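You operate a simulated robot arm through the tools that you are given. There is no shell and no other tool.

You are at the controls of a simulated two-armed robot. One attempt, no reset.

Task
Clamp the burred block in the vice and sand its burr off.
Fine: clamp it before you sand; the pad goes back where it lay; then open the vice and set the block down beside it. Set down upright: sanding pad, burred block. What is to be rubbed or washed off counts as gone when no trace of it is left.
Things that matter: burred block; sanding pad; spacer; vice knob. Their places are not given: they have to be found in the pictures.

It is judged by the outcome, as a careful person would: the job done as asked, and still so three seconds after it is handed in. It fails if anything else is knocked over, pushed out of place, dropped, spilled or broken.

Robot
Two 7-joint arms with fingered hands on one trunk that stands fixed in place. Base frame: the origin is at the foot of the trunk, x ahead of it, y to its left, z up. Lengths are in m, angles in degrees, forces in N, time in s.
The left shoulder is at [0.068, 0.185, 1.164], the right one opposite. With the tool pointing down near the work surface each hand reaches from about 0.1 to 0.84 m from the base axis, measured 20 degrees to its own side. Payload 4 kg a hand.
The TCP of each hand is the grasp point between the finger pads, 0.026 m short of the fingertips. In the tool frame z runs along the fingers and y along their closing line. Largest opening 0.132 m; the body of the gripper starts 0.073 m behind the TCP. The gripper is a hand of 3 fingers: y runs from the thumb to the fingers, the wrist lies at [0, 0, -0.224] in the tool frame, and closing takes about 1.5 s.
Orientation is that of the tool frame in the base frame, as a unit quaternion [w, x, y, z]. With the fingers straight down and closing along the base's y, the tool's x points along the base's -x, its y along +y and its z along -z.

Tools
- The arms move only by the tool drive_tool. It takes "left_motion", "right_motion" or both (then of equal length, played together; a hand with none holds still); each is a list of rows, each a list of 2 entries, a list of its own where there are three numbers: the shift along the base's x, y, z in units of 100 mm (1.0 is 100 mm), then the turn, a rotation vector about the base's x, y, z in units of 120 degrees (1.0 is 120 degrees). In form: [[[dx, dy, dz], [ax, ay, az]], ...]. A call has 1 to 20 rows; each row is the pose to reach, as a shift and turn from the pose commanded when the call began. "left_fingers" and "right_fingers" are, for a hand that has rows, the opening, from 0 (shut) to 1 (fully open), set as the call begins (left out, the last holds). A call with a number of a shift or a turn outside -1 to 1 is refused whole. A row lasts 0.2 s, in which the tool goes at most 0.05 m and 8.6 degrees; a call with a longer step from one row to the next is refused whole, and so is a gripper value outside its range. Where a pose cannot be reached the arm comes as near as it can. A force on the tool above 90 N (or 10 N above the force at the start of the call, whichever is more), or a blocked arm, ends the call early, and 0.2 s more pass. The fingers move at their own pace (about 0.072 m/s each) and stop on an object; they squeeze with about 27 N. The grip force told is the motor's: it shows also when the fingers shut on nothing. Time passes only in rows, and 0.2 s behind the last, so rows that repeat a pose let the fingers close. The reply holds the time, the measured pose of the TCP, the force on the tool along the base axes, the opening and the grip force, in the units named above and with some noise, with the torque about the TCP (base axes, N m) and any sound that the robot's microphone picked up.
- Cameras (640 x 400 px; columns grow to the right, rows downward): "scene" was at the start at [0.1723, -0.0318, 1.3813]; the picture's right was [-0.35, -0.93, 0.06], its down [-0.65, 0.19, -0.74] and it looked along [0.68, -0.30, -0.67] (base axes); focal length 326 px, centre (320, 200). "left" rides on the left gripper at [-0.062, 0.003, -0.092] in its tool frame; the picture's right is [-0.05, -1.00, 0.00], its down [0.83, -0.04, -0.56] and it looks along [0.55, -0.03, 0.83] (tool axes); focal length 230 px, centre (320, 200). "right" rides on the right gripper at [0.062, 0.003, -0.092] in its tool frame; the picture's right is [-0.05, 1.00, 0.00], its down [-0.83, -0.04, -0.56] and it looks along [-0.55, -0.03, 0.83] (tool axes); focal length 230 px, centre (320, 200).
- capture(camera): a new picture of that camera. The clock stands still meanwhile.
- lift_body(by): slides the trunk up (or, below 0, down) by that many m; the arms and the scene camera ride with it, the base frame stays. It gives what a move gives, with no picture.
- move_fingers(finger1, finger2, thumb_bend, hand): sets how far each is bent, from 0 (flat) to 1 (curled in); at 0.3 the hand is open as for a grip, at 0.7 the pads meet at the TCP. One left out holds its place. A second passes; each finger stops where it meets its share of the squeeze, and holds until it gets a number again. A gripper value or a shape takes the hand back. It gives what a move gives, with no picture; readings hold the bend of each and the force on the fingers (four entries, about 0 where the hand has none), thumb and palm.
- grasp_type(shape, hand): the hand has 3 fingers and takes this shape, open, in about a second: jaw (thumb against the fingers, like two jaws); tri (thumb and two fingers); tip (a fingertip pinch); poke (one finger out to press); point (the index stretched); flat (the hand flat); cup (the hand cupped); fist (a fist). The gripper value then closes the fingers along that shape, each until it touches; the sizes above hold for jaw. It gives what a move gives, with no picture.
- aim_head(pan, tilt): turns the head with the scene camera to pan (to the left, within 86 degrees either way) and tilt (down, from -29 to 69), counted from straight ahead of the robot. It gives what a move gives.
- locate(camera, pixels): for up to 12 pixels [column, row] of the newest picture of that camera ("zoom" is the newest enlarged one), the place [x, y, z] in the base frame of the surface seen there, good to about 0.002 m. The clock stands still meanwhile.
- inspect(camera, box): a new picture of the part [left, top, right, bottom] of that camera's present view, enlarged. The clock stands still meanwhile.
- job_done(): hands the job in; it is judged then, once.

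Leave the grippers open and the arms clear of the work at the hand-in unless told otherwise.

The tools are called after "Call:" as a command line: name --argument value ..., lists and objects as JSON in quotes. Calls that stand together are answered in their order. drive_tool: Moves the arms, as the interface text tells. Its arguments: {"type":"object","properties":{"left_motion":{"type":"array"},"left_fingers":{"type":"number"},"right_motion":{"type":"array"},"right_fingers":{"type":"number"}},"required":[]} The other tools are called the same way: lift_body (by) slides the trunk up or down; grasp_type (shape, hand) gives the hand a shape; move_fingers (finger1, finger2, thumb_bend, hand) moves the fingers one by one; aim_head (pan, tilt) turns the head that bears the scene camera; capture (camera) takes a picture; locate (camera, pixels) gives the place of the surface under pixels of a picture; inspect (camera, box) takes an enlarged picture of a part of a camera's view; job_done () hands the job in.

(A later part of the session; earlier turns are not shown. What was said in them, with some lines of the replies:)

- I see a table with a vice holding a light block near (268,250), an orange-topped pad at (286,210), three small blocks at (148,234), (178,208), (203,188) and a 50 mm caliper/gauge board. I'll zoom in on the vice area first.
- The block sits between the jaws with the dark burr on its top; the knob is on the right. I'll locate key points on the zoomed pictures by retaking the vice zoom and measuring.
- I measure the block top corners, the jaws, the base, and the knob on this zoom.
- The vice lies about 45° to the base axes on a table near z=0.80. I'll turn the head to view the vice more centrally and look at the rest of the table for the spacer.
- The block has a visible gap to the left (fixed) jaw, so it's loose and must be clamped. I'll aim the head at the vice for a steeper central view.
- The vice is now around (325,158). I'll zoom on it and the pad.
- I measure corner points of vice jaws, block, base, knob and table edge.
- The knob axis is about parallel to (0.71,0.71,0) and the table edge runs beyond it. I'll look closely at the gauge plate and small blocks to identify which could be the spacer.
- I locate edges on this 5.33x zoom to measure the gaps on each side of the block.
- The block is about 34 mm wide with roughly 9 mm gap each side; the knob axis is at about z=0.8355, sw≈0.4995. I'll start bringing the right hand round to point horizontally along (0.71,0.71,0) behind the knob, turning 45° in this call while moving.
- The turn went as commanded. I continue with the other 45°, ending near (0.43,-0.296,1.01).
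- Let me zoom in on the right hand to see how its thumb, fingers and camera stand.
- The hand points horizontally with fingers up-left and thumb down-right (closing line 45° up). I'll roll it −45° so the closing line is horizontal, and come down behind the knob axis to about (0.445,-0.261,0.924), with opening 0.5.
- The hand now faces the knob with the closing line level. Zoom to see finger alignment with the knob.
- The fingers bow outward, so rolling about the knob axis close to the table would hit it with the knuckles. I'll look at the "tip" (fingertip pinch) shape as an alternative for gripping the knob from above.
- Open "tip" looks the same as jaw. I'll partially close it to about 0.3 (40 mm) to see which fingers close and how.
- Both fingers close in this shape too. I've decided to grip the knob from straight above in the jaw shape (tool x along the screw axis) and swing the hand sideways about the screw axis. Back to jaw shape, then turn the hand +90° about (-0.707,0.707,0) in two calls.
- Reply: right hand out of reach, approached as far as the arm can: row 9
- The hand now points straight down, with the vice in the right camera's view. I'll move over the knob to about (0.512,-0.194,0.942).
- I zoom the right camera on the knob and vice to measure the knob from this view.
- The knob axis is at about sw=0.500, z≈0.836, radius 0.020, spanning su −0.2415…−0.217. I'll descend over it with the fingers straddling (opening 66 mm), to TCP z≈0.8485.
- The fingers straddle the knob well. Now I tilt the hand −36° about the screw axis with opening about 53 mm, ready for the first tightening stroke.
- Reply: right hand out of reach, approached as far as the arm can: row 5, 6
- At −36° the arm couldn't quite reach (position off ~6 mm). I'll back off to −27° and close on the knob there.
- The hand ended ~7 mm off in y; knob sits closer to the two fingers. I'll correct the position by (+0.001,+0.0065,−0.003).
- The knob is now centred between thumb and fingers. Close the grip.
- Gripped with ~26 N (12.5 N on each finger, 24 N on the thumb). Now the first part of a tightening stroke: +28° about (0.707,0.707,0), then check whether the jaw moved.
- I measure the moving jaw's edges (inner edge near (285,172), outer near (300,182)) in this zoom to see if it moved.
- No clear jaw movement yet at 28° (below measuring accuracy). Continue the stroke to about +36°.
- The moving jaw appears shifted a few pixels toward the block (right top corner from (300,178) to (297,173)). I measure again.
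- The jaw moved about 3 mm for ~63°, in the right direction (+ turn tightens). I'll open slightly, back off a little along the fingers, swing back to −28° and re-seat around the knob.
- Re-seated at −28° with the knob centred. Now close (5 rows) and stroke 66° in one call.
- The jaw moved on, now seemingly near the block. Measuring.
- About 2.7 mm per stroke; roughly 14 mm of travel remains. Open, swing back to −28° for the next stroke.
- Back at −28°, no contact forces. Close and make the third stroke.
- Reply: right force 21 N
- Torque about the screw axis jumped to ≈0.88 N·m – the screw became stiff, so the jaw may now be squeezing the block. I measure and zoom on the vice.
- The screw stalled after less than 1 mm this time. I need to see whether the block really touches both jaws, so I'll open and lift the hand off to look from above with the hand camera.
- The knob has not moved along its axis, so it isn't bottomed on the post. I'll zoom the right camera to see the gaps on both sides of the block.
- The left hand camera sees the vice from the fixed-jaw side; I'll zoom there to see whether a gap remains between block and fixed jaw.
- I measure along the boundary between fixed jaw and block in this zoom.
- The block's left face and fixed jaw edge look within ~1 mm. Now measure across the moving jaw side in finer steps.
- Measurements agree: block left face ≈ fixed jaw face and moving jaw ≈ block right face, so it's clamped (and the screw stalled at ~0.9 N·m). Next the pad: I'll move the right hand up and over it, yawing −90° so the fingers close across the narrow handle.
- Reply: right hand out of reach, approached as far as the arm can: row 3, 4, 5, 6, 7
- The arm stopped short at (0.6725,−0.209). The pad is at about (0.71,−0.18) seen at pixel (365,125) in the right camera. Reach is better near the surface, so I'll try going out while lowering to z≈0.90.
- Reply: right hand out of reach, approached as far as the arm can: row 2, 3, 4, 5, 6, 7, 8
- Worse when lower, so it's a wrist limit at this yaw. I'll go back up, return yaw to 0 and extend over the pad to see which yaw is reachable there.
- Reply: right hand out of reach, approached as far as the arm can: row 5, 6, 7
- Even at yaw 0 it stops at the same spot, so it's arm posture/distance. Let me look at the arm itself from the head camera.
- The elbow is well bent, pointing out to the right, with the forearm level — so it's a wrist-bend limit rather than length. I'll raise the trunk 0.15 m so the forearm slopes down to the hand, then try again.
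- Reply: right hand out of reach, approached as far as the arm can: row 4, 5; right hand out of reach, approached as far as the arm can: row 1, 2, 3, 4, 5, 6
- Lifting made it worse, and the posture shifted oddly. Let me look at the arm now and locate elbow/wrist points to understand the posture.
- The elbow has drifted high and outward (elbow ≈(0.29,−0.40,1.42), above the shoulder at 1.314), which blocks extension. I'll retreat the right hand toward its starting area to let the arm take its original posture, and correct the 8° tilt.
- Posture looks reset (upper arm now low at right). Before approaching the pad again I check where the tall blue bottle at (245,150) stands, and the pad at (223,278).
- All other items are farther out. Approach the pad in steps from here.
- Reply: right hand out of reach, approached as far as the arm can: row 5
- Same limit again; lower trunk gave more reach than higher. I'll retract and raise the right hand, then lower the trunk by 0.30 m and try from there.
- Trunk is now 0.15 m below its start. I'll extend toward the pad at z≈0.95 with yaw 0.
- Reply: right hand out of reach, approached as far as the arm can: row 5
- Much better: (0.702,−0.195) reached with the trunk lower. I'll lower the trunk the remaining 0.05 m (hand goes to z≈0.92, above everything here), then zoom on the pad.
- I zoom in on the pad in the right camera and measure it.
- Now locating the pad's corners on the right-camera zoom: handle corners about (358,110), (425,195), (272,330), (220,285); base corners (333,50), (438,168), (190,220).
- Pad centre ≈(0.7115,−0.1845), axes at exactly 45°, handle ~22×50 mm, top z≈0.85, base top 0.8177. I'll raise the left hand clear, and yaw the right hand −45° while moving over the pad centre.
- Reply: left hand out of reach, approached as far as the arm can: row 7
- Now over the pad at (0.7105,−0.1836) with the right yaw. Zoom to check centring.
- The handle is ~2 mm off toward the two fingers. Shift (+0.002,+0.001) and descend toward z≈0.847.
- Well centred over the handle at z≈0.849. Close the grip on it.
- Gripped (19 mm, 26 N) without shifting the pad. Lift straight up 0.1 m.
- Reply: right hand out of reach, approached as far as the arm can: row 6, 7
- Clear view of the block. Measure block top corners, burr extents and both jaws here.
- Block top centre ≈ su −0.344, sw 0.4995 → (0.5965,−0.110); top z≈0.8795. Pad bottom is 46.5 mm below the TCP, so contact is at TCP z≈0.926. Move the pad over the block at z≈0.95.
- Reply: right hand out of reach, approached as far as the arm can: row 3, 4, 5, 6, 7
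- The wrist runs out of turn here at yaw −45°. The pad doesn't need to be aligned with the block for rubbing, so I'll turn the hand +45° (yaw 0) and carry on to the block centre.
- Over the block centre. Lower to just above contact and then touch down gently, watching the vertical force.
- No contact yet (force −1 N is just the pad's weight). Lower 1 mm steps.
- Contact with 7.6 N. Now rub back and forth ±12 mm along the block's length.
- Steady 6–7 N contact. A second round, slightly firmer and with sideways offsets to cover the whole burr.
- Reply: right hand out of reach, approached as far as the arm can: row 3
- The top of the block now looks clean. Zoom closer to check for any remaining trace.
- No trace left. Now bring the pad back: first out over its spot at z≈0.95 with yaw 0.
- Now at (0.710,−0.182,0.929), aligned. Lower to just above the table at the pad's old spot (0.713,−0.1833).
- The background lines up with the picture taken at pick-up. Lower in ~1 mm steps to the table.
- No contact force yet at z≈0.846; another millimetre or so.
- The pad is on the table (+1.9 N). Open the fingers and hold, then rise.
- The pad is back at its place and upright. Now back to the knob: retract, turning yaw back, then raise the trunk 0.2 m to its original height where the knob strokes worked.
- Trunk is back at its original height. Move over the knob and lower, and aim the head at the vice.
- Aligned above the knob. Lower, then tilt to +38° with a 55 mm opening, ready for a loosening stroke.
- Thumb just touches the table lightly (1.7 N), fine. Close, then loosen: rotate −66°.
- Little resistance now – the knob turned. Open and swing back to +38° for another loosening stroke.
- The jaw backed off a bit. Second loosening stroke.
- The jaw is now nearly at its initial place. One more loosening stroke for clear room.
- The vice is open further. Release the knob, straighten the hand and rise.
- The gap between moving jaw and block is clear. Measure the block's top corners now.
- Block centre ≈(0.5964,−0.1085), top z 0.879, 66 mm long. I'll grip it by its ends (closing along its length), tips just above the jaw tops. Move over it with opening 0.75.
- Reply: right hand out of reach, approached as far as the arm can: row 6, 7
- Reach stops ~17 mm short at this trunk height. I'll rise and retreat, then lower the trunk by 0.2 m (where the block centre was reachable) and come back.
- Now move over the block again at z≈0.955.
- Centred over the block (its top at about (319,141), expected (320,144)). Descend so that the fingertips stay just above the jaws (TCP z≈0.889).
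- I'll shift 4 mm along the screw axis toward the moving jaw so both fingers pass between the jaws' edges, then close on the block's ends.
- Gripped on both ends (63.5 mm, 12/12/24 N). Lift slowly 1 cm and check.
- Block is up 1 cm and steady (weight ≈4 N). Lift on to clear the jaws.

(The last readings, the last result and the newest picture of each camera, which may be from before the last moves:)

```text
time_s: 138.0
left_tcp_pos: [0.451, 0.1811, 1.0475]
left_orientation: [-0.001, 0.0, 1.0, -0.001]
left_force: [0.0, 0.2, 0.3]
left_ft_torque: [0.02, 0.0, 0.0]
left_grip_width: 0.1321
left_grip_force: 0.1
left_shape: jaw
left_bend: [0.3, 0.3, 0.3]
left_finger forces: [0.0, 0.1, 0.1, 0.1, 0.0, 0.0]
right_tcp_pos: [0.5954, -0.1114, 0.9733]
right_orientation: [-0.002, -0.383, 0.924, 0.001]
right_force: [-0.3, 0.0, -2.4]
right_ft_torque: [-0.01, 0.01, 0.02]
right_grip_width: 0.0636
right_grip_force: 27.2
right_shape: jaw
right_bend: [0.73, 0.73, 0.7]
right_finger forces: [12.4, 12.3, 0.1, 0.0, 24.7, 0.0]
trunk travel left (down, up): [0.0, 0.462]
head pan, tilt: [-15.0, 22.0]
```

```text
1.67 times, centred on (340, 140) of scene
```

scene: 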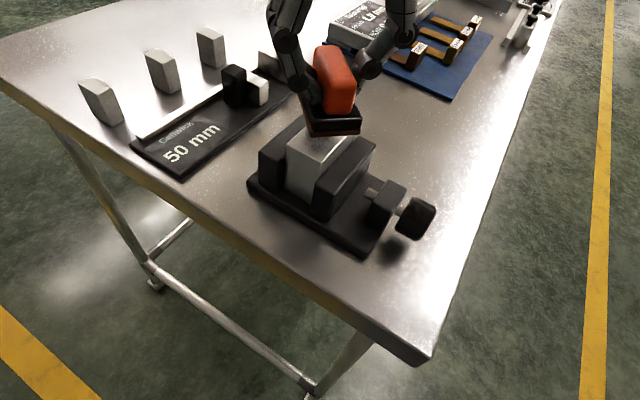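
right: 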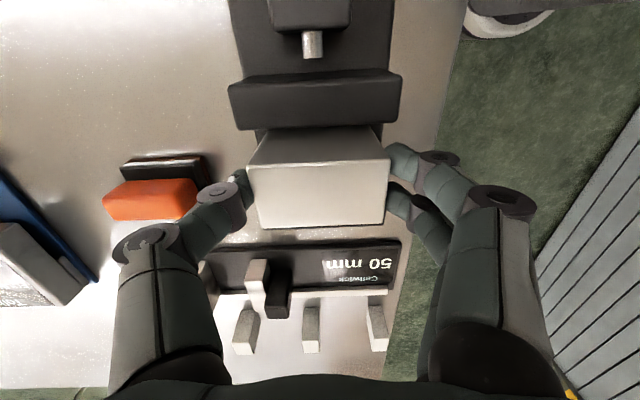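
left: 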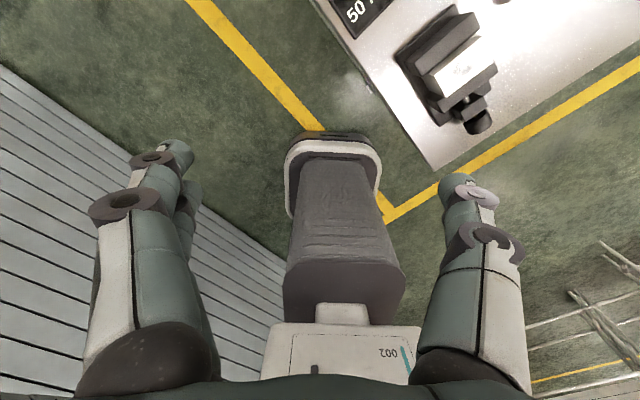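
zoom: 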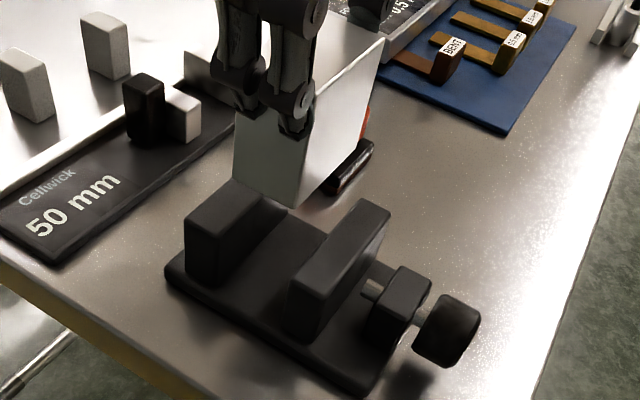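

The block is out of the vice. Carry it to the free table area beside the vice, about (0.629,−0.2475).

Call:
drive_tool --right_motion '[[[0.04, -0.15, 0], [0, 0, 0]], [[0.08, -0.3, 0], [0, 0, 0]], [[0.12, -0.45, 0], [0, 0, 0]], [[0.15, -0.6, 0], [0, 0, 0]], [[0.19, -0.75, 0], [0, 0, 0]], [[0.23, -0.9, 0], [0, 0, 0]], [[0.25, -1.0, 0], [0, 0, 0]]]'

Call:
drive_tool --right_motion '[[[0.03, -0.12, 0], [0, 0, 0]], [[0.06, -0.24, 0], [0, 0, 0]], [[0.09, -0.36, 0], [0, 0, 0]], [[0.09, -0.36, -0.1], [0, 0, 0]], [[0.09, -0.36, -0.3], [0, 0, 0]], [[0.09, -0.36, -0.5], [0, 0, 0]], [[0.09, -0.36, -0.7], [0, 0, 0]], [[0.09, -0.36, -0.8], [0, 0, 0]], [[0.09, -0.36, -0.8], [0, 0, 0]]]'

Call:
capture --camera "right"

Call:
inspect --camera "scene" --box '[260, 20, 500, 260]'

```text
time_s: 139.6
left_tcp_pos: [0.4511, 0.1821, 1.0466]
left_orientation: [0.0, -0.001, 1.0, -0.001]
left_force: [0.7, 0.3, -1.0]
left_ft_torque: [0.02, 0.04, 0.02]
left_grip_width: 0.1321
left_grip_force: 0.1
left_shape: jaw
left_bend: [0.3, 0.3, 0.3]
left_finger forces: [0.1, 0.1, 0.0, 0.0, 0.0, 0.0]
right_tcp_pos: [0.6189, -0.2116, 0.9724]
right_orientation: [-0.001, -0.383, 0.924, 0.001]
right_force: [0.5, -0.7, -2.7]
right_ft_torque: [-0.02, 0.04, 0.02]
right_grip_width: 0.0637
right_grip_force: 27.1
right_shape: jaw
right_bend: [0.73, 0.73, 0.7]
right_finger forces: [12.3, 12.3, 0.1, 0.0, 24.8, 0.0]
trunk travel left (down, up): [0.0, 0.462]
head pan, tilt: [-15.0, 22.0]
```

```text
time_s: 141.6
left_tcp_pos: [0.4516, 0.1816, 1.0477]
left_orientation: [0.0, -0.001, 1.0, -0.001]
left_force: [0.1, 0.1, 1.2]
left_ft_torque: [-0.01, 0.01, 0.0]
left_grip_width: 0.1319
left_grip_force: 0.0
left_shape: jaw
left_bend: [0.3, 0.3, 0.3]
left_finger forces: [0.0, 0.0, 0.0, 0.0, 0.0, 0.0]
right_tcp_pos: [0.628, -0.2474, 0.8913]
right_orientation: [-0.001, -0.383, 0.924, 0.0]
right_force: [0.2, -1.0, -3.2]
right_ft_torque: [-0.02, 0.01, 0.01]
right_grip_width: 0.0636
right_grip_force: 27.3
right_shape: jaw
right_bend: [0.73, 0.73, 0.7]
right_finger forces: [12.5, 12.4, 0.1, 0.0, 24.7, 0.0]
trunk travel left (down, up): [0.0, 0.462]
head pan, tilt: [-15.0, 22.0]
```

```text
taken
```

right: 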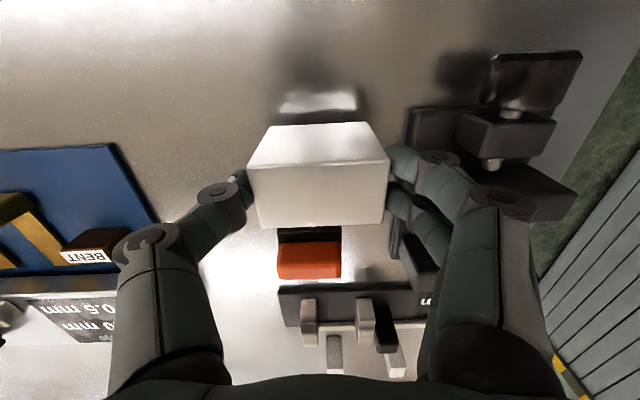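

```text
1.67 times, centred on (380, 140) of scene
```

zoom: 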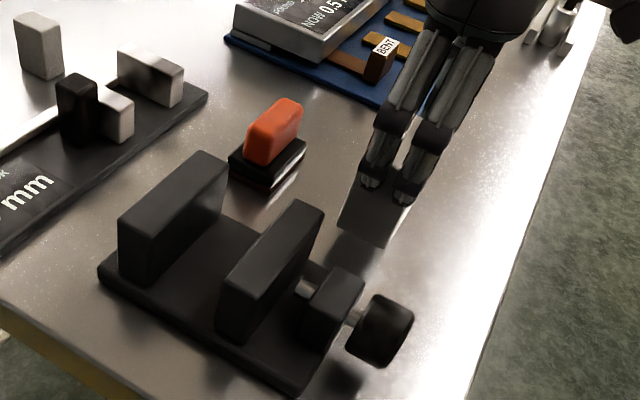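

Block hovers ~18 mm above the table in a free spot. Lower toward the table.

Call:
drive_tool --right_motion '[[[0, 0, -0.05], [0, 0, 0]], [[0, 0, -0.1], [0, 0, 0]], [[0, 0, -0.14], [0, 0, 0]], [[0, 0, -0.165], [0, 0, 0]], [[0, 0, -0.165], [0, 0, 0]]]'

```text
time_s: 142.8
left_tcp_pos: [0.4515, 0.1813, 1.047]
left_orientation: [0.0, 0.0, 1.0, -0.001]
left_force: [0.4, 0.6, -0.5]
left_ft_torque: [0.01, -0.01, 0.0]
left_grip_width: 0.1319
left_grip_force: 0.1
left_shape: jaw
left_bend: [0.3, 0.3, 0.3]
left_finger forces: [0.0, 0.1, 0.0, 0.0, 0.0, 0.1]
right_tcp_pos: [0.6287, -0.2483, 0.875]
right_orientation: [-0.001, -0.383, 0.924, 0.001]
right_force: [0.1, -0.1, -3.0]
right_ft_torque: [0.0, 0.02, 0.02]
right_grip_width: 0.0635
right_grip_force: 27.1
right_shape: jaw
right_bend: [0.73, 0.73, 0.7]
right_finger forces: [12.3, 12.5, 0.0, 0.0, 24.6, 0.1]
trunk travel left (down, up): [0.0, 0.462]
head pan, tilt: [-15.0, 22.0]
```

Still hanging free (−3 N). Lower in 1 mm steps.

Call:
drive_tool --right_motion '[[[0, 0, -0.008], [0, 0, 0]], [[0, 0, -0.016], [0, 0, 0]], [[0, 0, -0.016], [0, 0, 0]]]'

```text
time_s: 143.6
left_tcp_pos: [0.4521, 0.1818, 1.0467]
left_orientation: [0.0, -0.001, 1.0, -0.001]
left_force: [-0.5, -0.4, 0.3]
left_ft_torque: [0.0, 0.01, 0.01]
left_grip_width: 0.132
left_grip_force: 0.1
left_shape: jaw
left_bend: [0.3, 0.3, 0.3]
left_finger forces: [0.1, 0.0, 0.0, 0.1, 0.0, 0.0]
right_tcp_pos: [0.6285, -0.248, 0.8736]
right_orientation: [-0.002, -0.383, 0.924, 0.001]
right_force: [0.4, 0.7, -3.1]
right_ft_torque: [0.01, 0.01, -0.01]
right_grip_width: 0.0639
right_grip_force: 26.9
right_shape: jaw
right_bend: [0.73, 0.73, 0.7]
right_finger forces: [12.4, 12.4, 0.0, 0.1, 24.7, 0.0]
trunk travel left (down, up): [0.0, 0.462]
head pan, tilt: [-15.0, 22.0]
```

Call:
drive_tool --right_motion '[[[0, 0, -0.006], [0, 0, 0]], [[0, 0, -0.012], [0, 0, 0]], [[0, 0, -0.012], [0, 0, 0]]]'

```text
time_s: 144.4
left_tcp_pos: [0.4516, 0.1808, 1.0476]
left_orientation: [0.001, -0.001, 1.0, -0.001]
left_force: [0.2, -0.9, -0.5]
left_ft_torque: [-0.01, 0.04, 0.0]
left_grip_width: 0.1319
left_grip_force: 0.1
left_shape: jaw
left_bend: [0.3, 0.3, 0.3]
left_finger forces: [0.1, 0.0, 0.0, 0.0, 0.1, 0.0]
right_tcp_pos: [0.627, -0.2489, 0.8732]
right_orientation: [-0.001, -0.383, 0.924, 0.001]
right_force: [-1.6, -1.7, 0.7]
right_ft_torque: [0.01, 0.02, -0.01]
right_grip_width: 0.0637
right_grip_force: 26.5
right_shape: jaw
right_bend: [0.73, 0.73, 0.7]
right_finger forces: [12.4, 12.4, 0.0, 0.0, 25.2, 0.1]
trunk travel left (down, up): [0.0, 0.462]
head pan, tilt: [-15.0, 22.0]
```

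The block now rests on the table (force −3 → +0.7 N). Open and rise straight up.

Call:
drive_tool --right_motion '[[[0, 0, 0], [0, 0, 0]], [[0, 0, 0], [0, 0, 0]], [[0, 0, 0], [0, 0, 0]], [[0, 0, 0], [0, 0, 0]], [[0, 0, 0.05], [0, 0, 0]], [[0, 0, 0.15], [0, 0, 0]], [[0, 0, 0.3], [0, 0, 0]], [[0, 0, 0.5], [0, 0, 0]], [[0, 0, 0.7], [0, 0, 0]], [[0, 0, 0.9], [0, 0, 0]]]' --right_fingers 0.65

Call:
capture --camera "right"

Call:
inspect --camera "scene" --box '[260, 20, 500, 260]'

```text
time_s: 146.6
left_tcp_pos: [0.4514, 0.1813, 1.0487]
left_orientation: [0.0, -0.001, 1.0, -0.001]
left_force: [0.6, 0.1, -0.2]
left_ft_torque: [0.01, 0.03, -0.01]
left_grip_width: 0.132
left_grip_force: 0.0
left_shape: jaw
left_bend: [0.3, 0.3, 0.3]
left_finger forces: [0.1, 0.0, 0.1, 0.1, 0.1, 0.0]
right_tcp_pos: [0.6283, -0.2473, 0.9637]
right_orientation: [-0.001, -0.383, 0.924, 0.001]
right_force: [-0.6, 0.1, 0.4]
right_ft_torque: [0.02, -0.01, -0.01]
right_grip_width: 0.0856
right_grip_force: 0.0
right_shape: jaw
right_bend: [0.7, 0.7, 0.68]
right_finger forces: [0.0, 0.0, 0.1, 0.0, 0.1, 0.0]
trunk travel left (down, up): [0.0, 0.462]
head pan, tilt: [-15.0, 22.0]
```

```text
taken
```

right: 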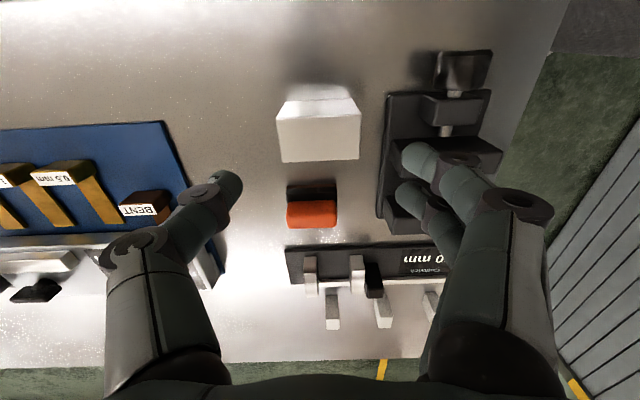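

```text
1.67 times, centred on (380, 140) of scene
```

zoom: 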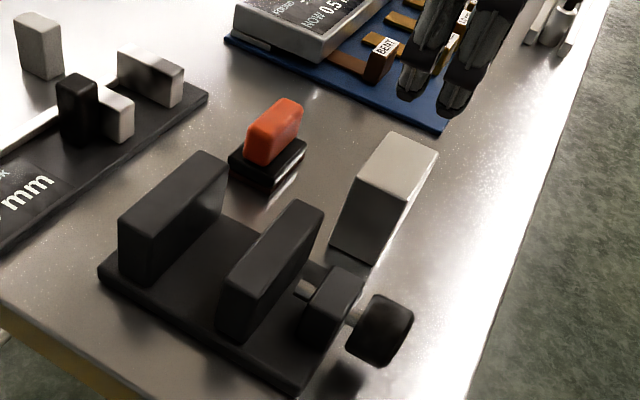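

Block stands upright beside the vice, pad in its place, vice open. Retract the right hand up and away with fingers open.

Call:
drive_tool --right_motion '[[[0, 0, 0.25], [0, 0, 0]], [[0, 0, 0.5], [0, 0, 0]], [[0, 0, 0.75], [0, 0, 0]], [[-0.2, -0.2, 1.0], [0, 0, 0]], [[-0.4, -0.4, 1.0], [0, 0, 0]], [[-0.6, -0.6, 1.0], [0, 0, 0]], [[-0.8, -0.8, 1.0], [0, 0, 0]], [[-1.0, -1.0, 1.0], [0, 0, 0]]]' --right_fingers 1.0

Call:
drive_tool --right_motion '[[[-0.05, -0.2, 0], [0, 0, 0]], [[-0.1, -0.4, 0], [0, 0, 0]], [[-0.15, -0.6, 0], [0, 0, 0]], [[-0.2, -0.8, 0], [0, 0, 0]], [[-0.25, -1.0, 0], [0, 0, 0]], [[-0.25, -1.0, 0], [0, 0, 0]]]'

Call:
capture --camera "scene"

Call:
inspect --camera "scene" --box '[230, 40, 470, 240]'

```text
time_s: 148.4
left_tcp_pos: [0.4497, 0.1819, 1.0477]
left_orientation: [-0.001, -0.001, 1.0, -0.001]
left_force: [-1.0, 0.5, 0.2]
left_ft_torque: [0.01, 0.01, 0.01]
left_grip_width: 0.1318
left_grip_force: 0.0
left_shape: jaw
left_bend: [0.3, 0.3, 0.3]
left_finger forces: [0.0, 0.0, 0.0, 0.1, 0.0, 0.1]
right_tcp_pos: [0.5283, -0.3483, 1.0638]
right_orientation: [-0.002, -0.383, 0.924, 0.001]
right_force: [-0.7, 0.2, 0.6]
right_ft_torque: [0.01, -0.01, 0.04]
right_grip_width: 0.1322
right_grip_force: 0.1
right_shape: jaw
right_bend: [0.3, 0.3, 0.3]
right_finger forces: [0.1, 0.1, 0.1, 0.0, 0.0, 0.0]
trunk travel left (down, up): [0.0, 0.462]
head pan, tilt: [-15.0, 22.0]
```

```text
time_s: 149.8
left_tcp_pos: [0.4515, 0.1823, 1.0473]
left_orientation: [0.0, -0.001, 1.0, -0.001]
left_force: [-0.5, -0.2, -0.5]
left_ft_torque: [-0.02, 0.02, 0.01]
left_grip_width: 0.1319
left_grip_force: 0.1
left_shape: jaw
left_bend: [0.3, 0.3, 0.3]
left_finger forces: [0.0, 0.0, 0.0, 0.0, 0.0, 0.1]
right_tcp_pos: [0.5044, -0.4488, 1.0647]
right_orientation: [-0.001, -0.383, 0.924, 0.001]
right_force: [0.1, -0.2, 0.1]
right_ft_torque: [0.02, -0.03, 0.01]
right_grip_width: 0.1319
right_grip_force: 0.1
right_shape: jaw
right_bend: [0.3, 0.3, 0.3]
right_finger forces: [0.1, 0.0, 0.0, 0.1, 0.1, 0.0]
trunk travel left (down, up): [0.0, 0.462]
head pan, tilt: [-15.0, 22.0]
```

```text
taken
```

scene: 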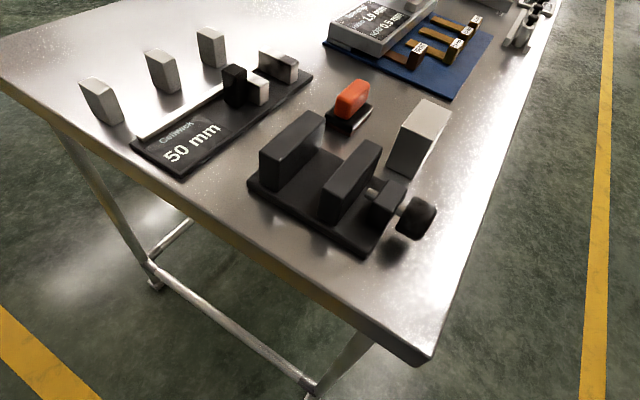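

```text
2.00 times, centred on (350, 140) of scene
```

zoom: 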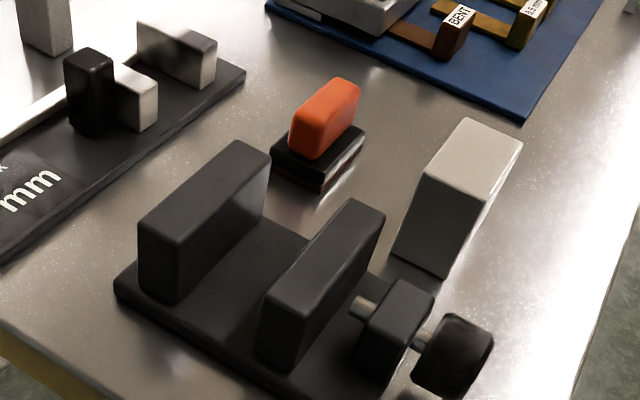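

Everything looks in place. A last measurement of pad and block positions and block cleanness.

Call:
locate --camera "zoom" --pixels '[[325, 110], [275, 160], [320, 183], [362, 130], [470, 122], [518, 145], [428, 178], [480, 200], [440, 268], [395, 250]]'

Call:
inspect --camera "scene" --box '[370, 90, 470, 190]'

```text
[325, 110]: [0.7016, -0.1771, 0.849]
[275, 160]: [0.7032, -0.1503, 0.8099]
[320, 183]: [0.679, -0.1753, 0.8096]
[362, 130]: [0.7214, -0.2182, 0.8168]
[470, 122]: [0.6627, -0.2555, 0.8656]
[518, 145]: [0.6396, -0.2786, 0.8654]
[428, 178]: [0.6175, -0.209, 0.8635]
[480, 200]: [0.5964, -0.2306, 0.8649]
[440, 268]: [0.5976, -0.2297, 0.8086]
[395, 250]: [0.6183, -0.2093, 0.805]
```

```text
4.00 times, centred on (420, 140) of scene
```

zoom: 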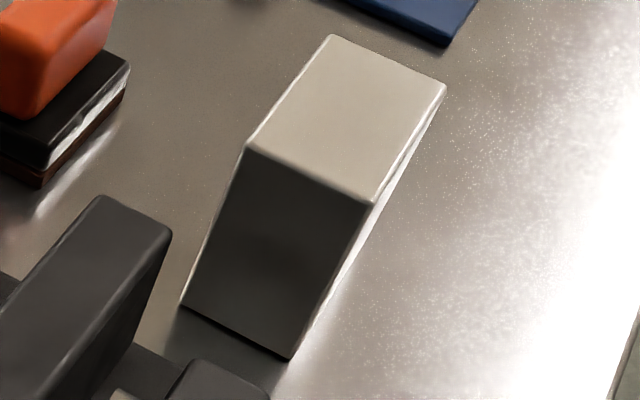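

The pad's corners are within about 3 mm of where they were at the start. The block stands upright on the table beside the vice with a clean top, the vice is open, both hands are open and clear, and the neighbouring parts look undisturbed. Handing in.

Call:
job_done

```text
The job is handed in.
```

The job is done and handed in; I don't have the verdict on it.

- **Clamping:** I clamped the burred block in the vice before sanding. The screw stopped turning at about 0.9 N·m, and measurements from the cameras put the block against both jaws.
- **Sanding:** I sanded the top of the block with the pad. Close-up pictures afterwards show no trace of the burr.
- **Pad:** It is back where it lay, upright. Its measured corners are within about 3 mm of where they were at the start.
- **Vice and block:** I opened the vice and stood the block upright on the table on the vice's right, clear of the pad.
- **Spacer:** I didn't need it. I took it to be one of the small light blocks by the 50 mm gauge and left those alone.

Both hands are open and clear of the work. The final pictures show nothing else on this part of the table knocked over or moved. The trunk ended 0.2 m lower than it started, because that gave the right arm the reach for the pad and the block.
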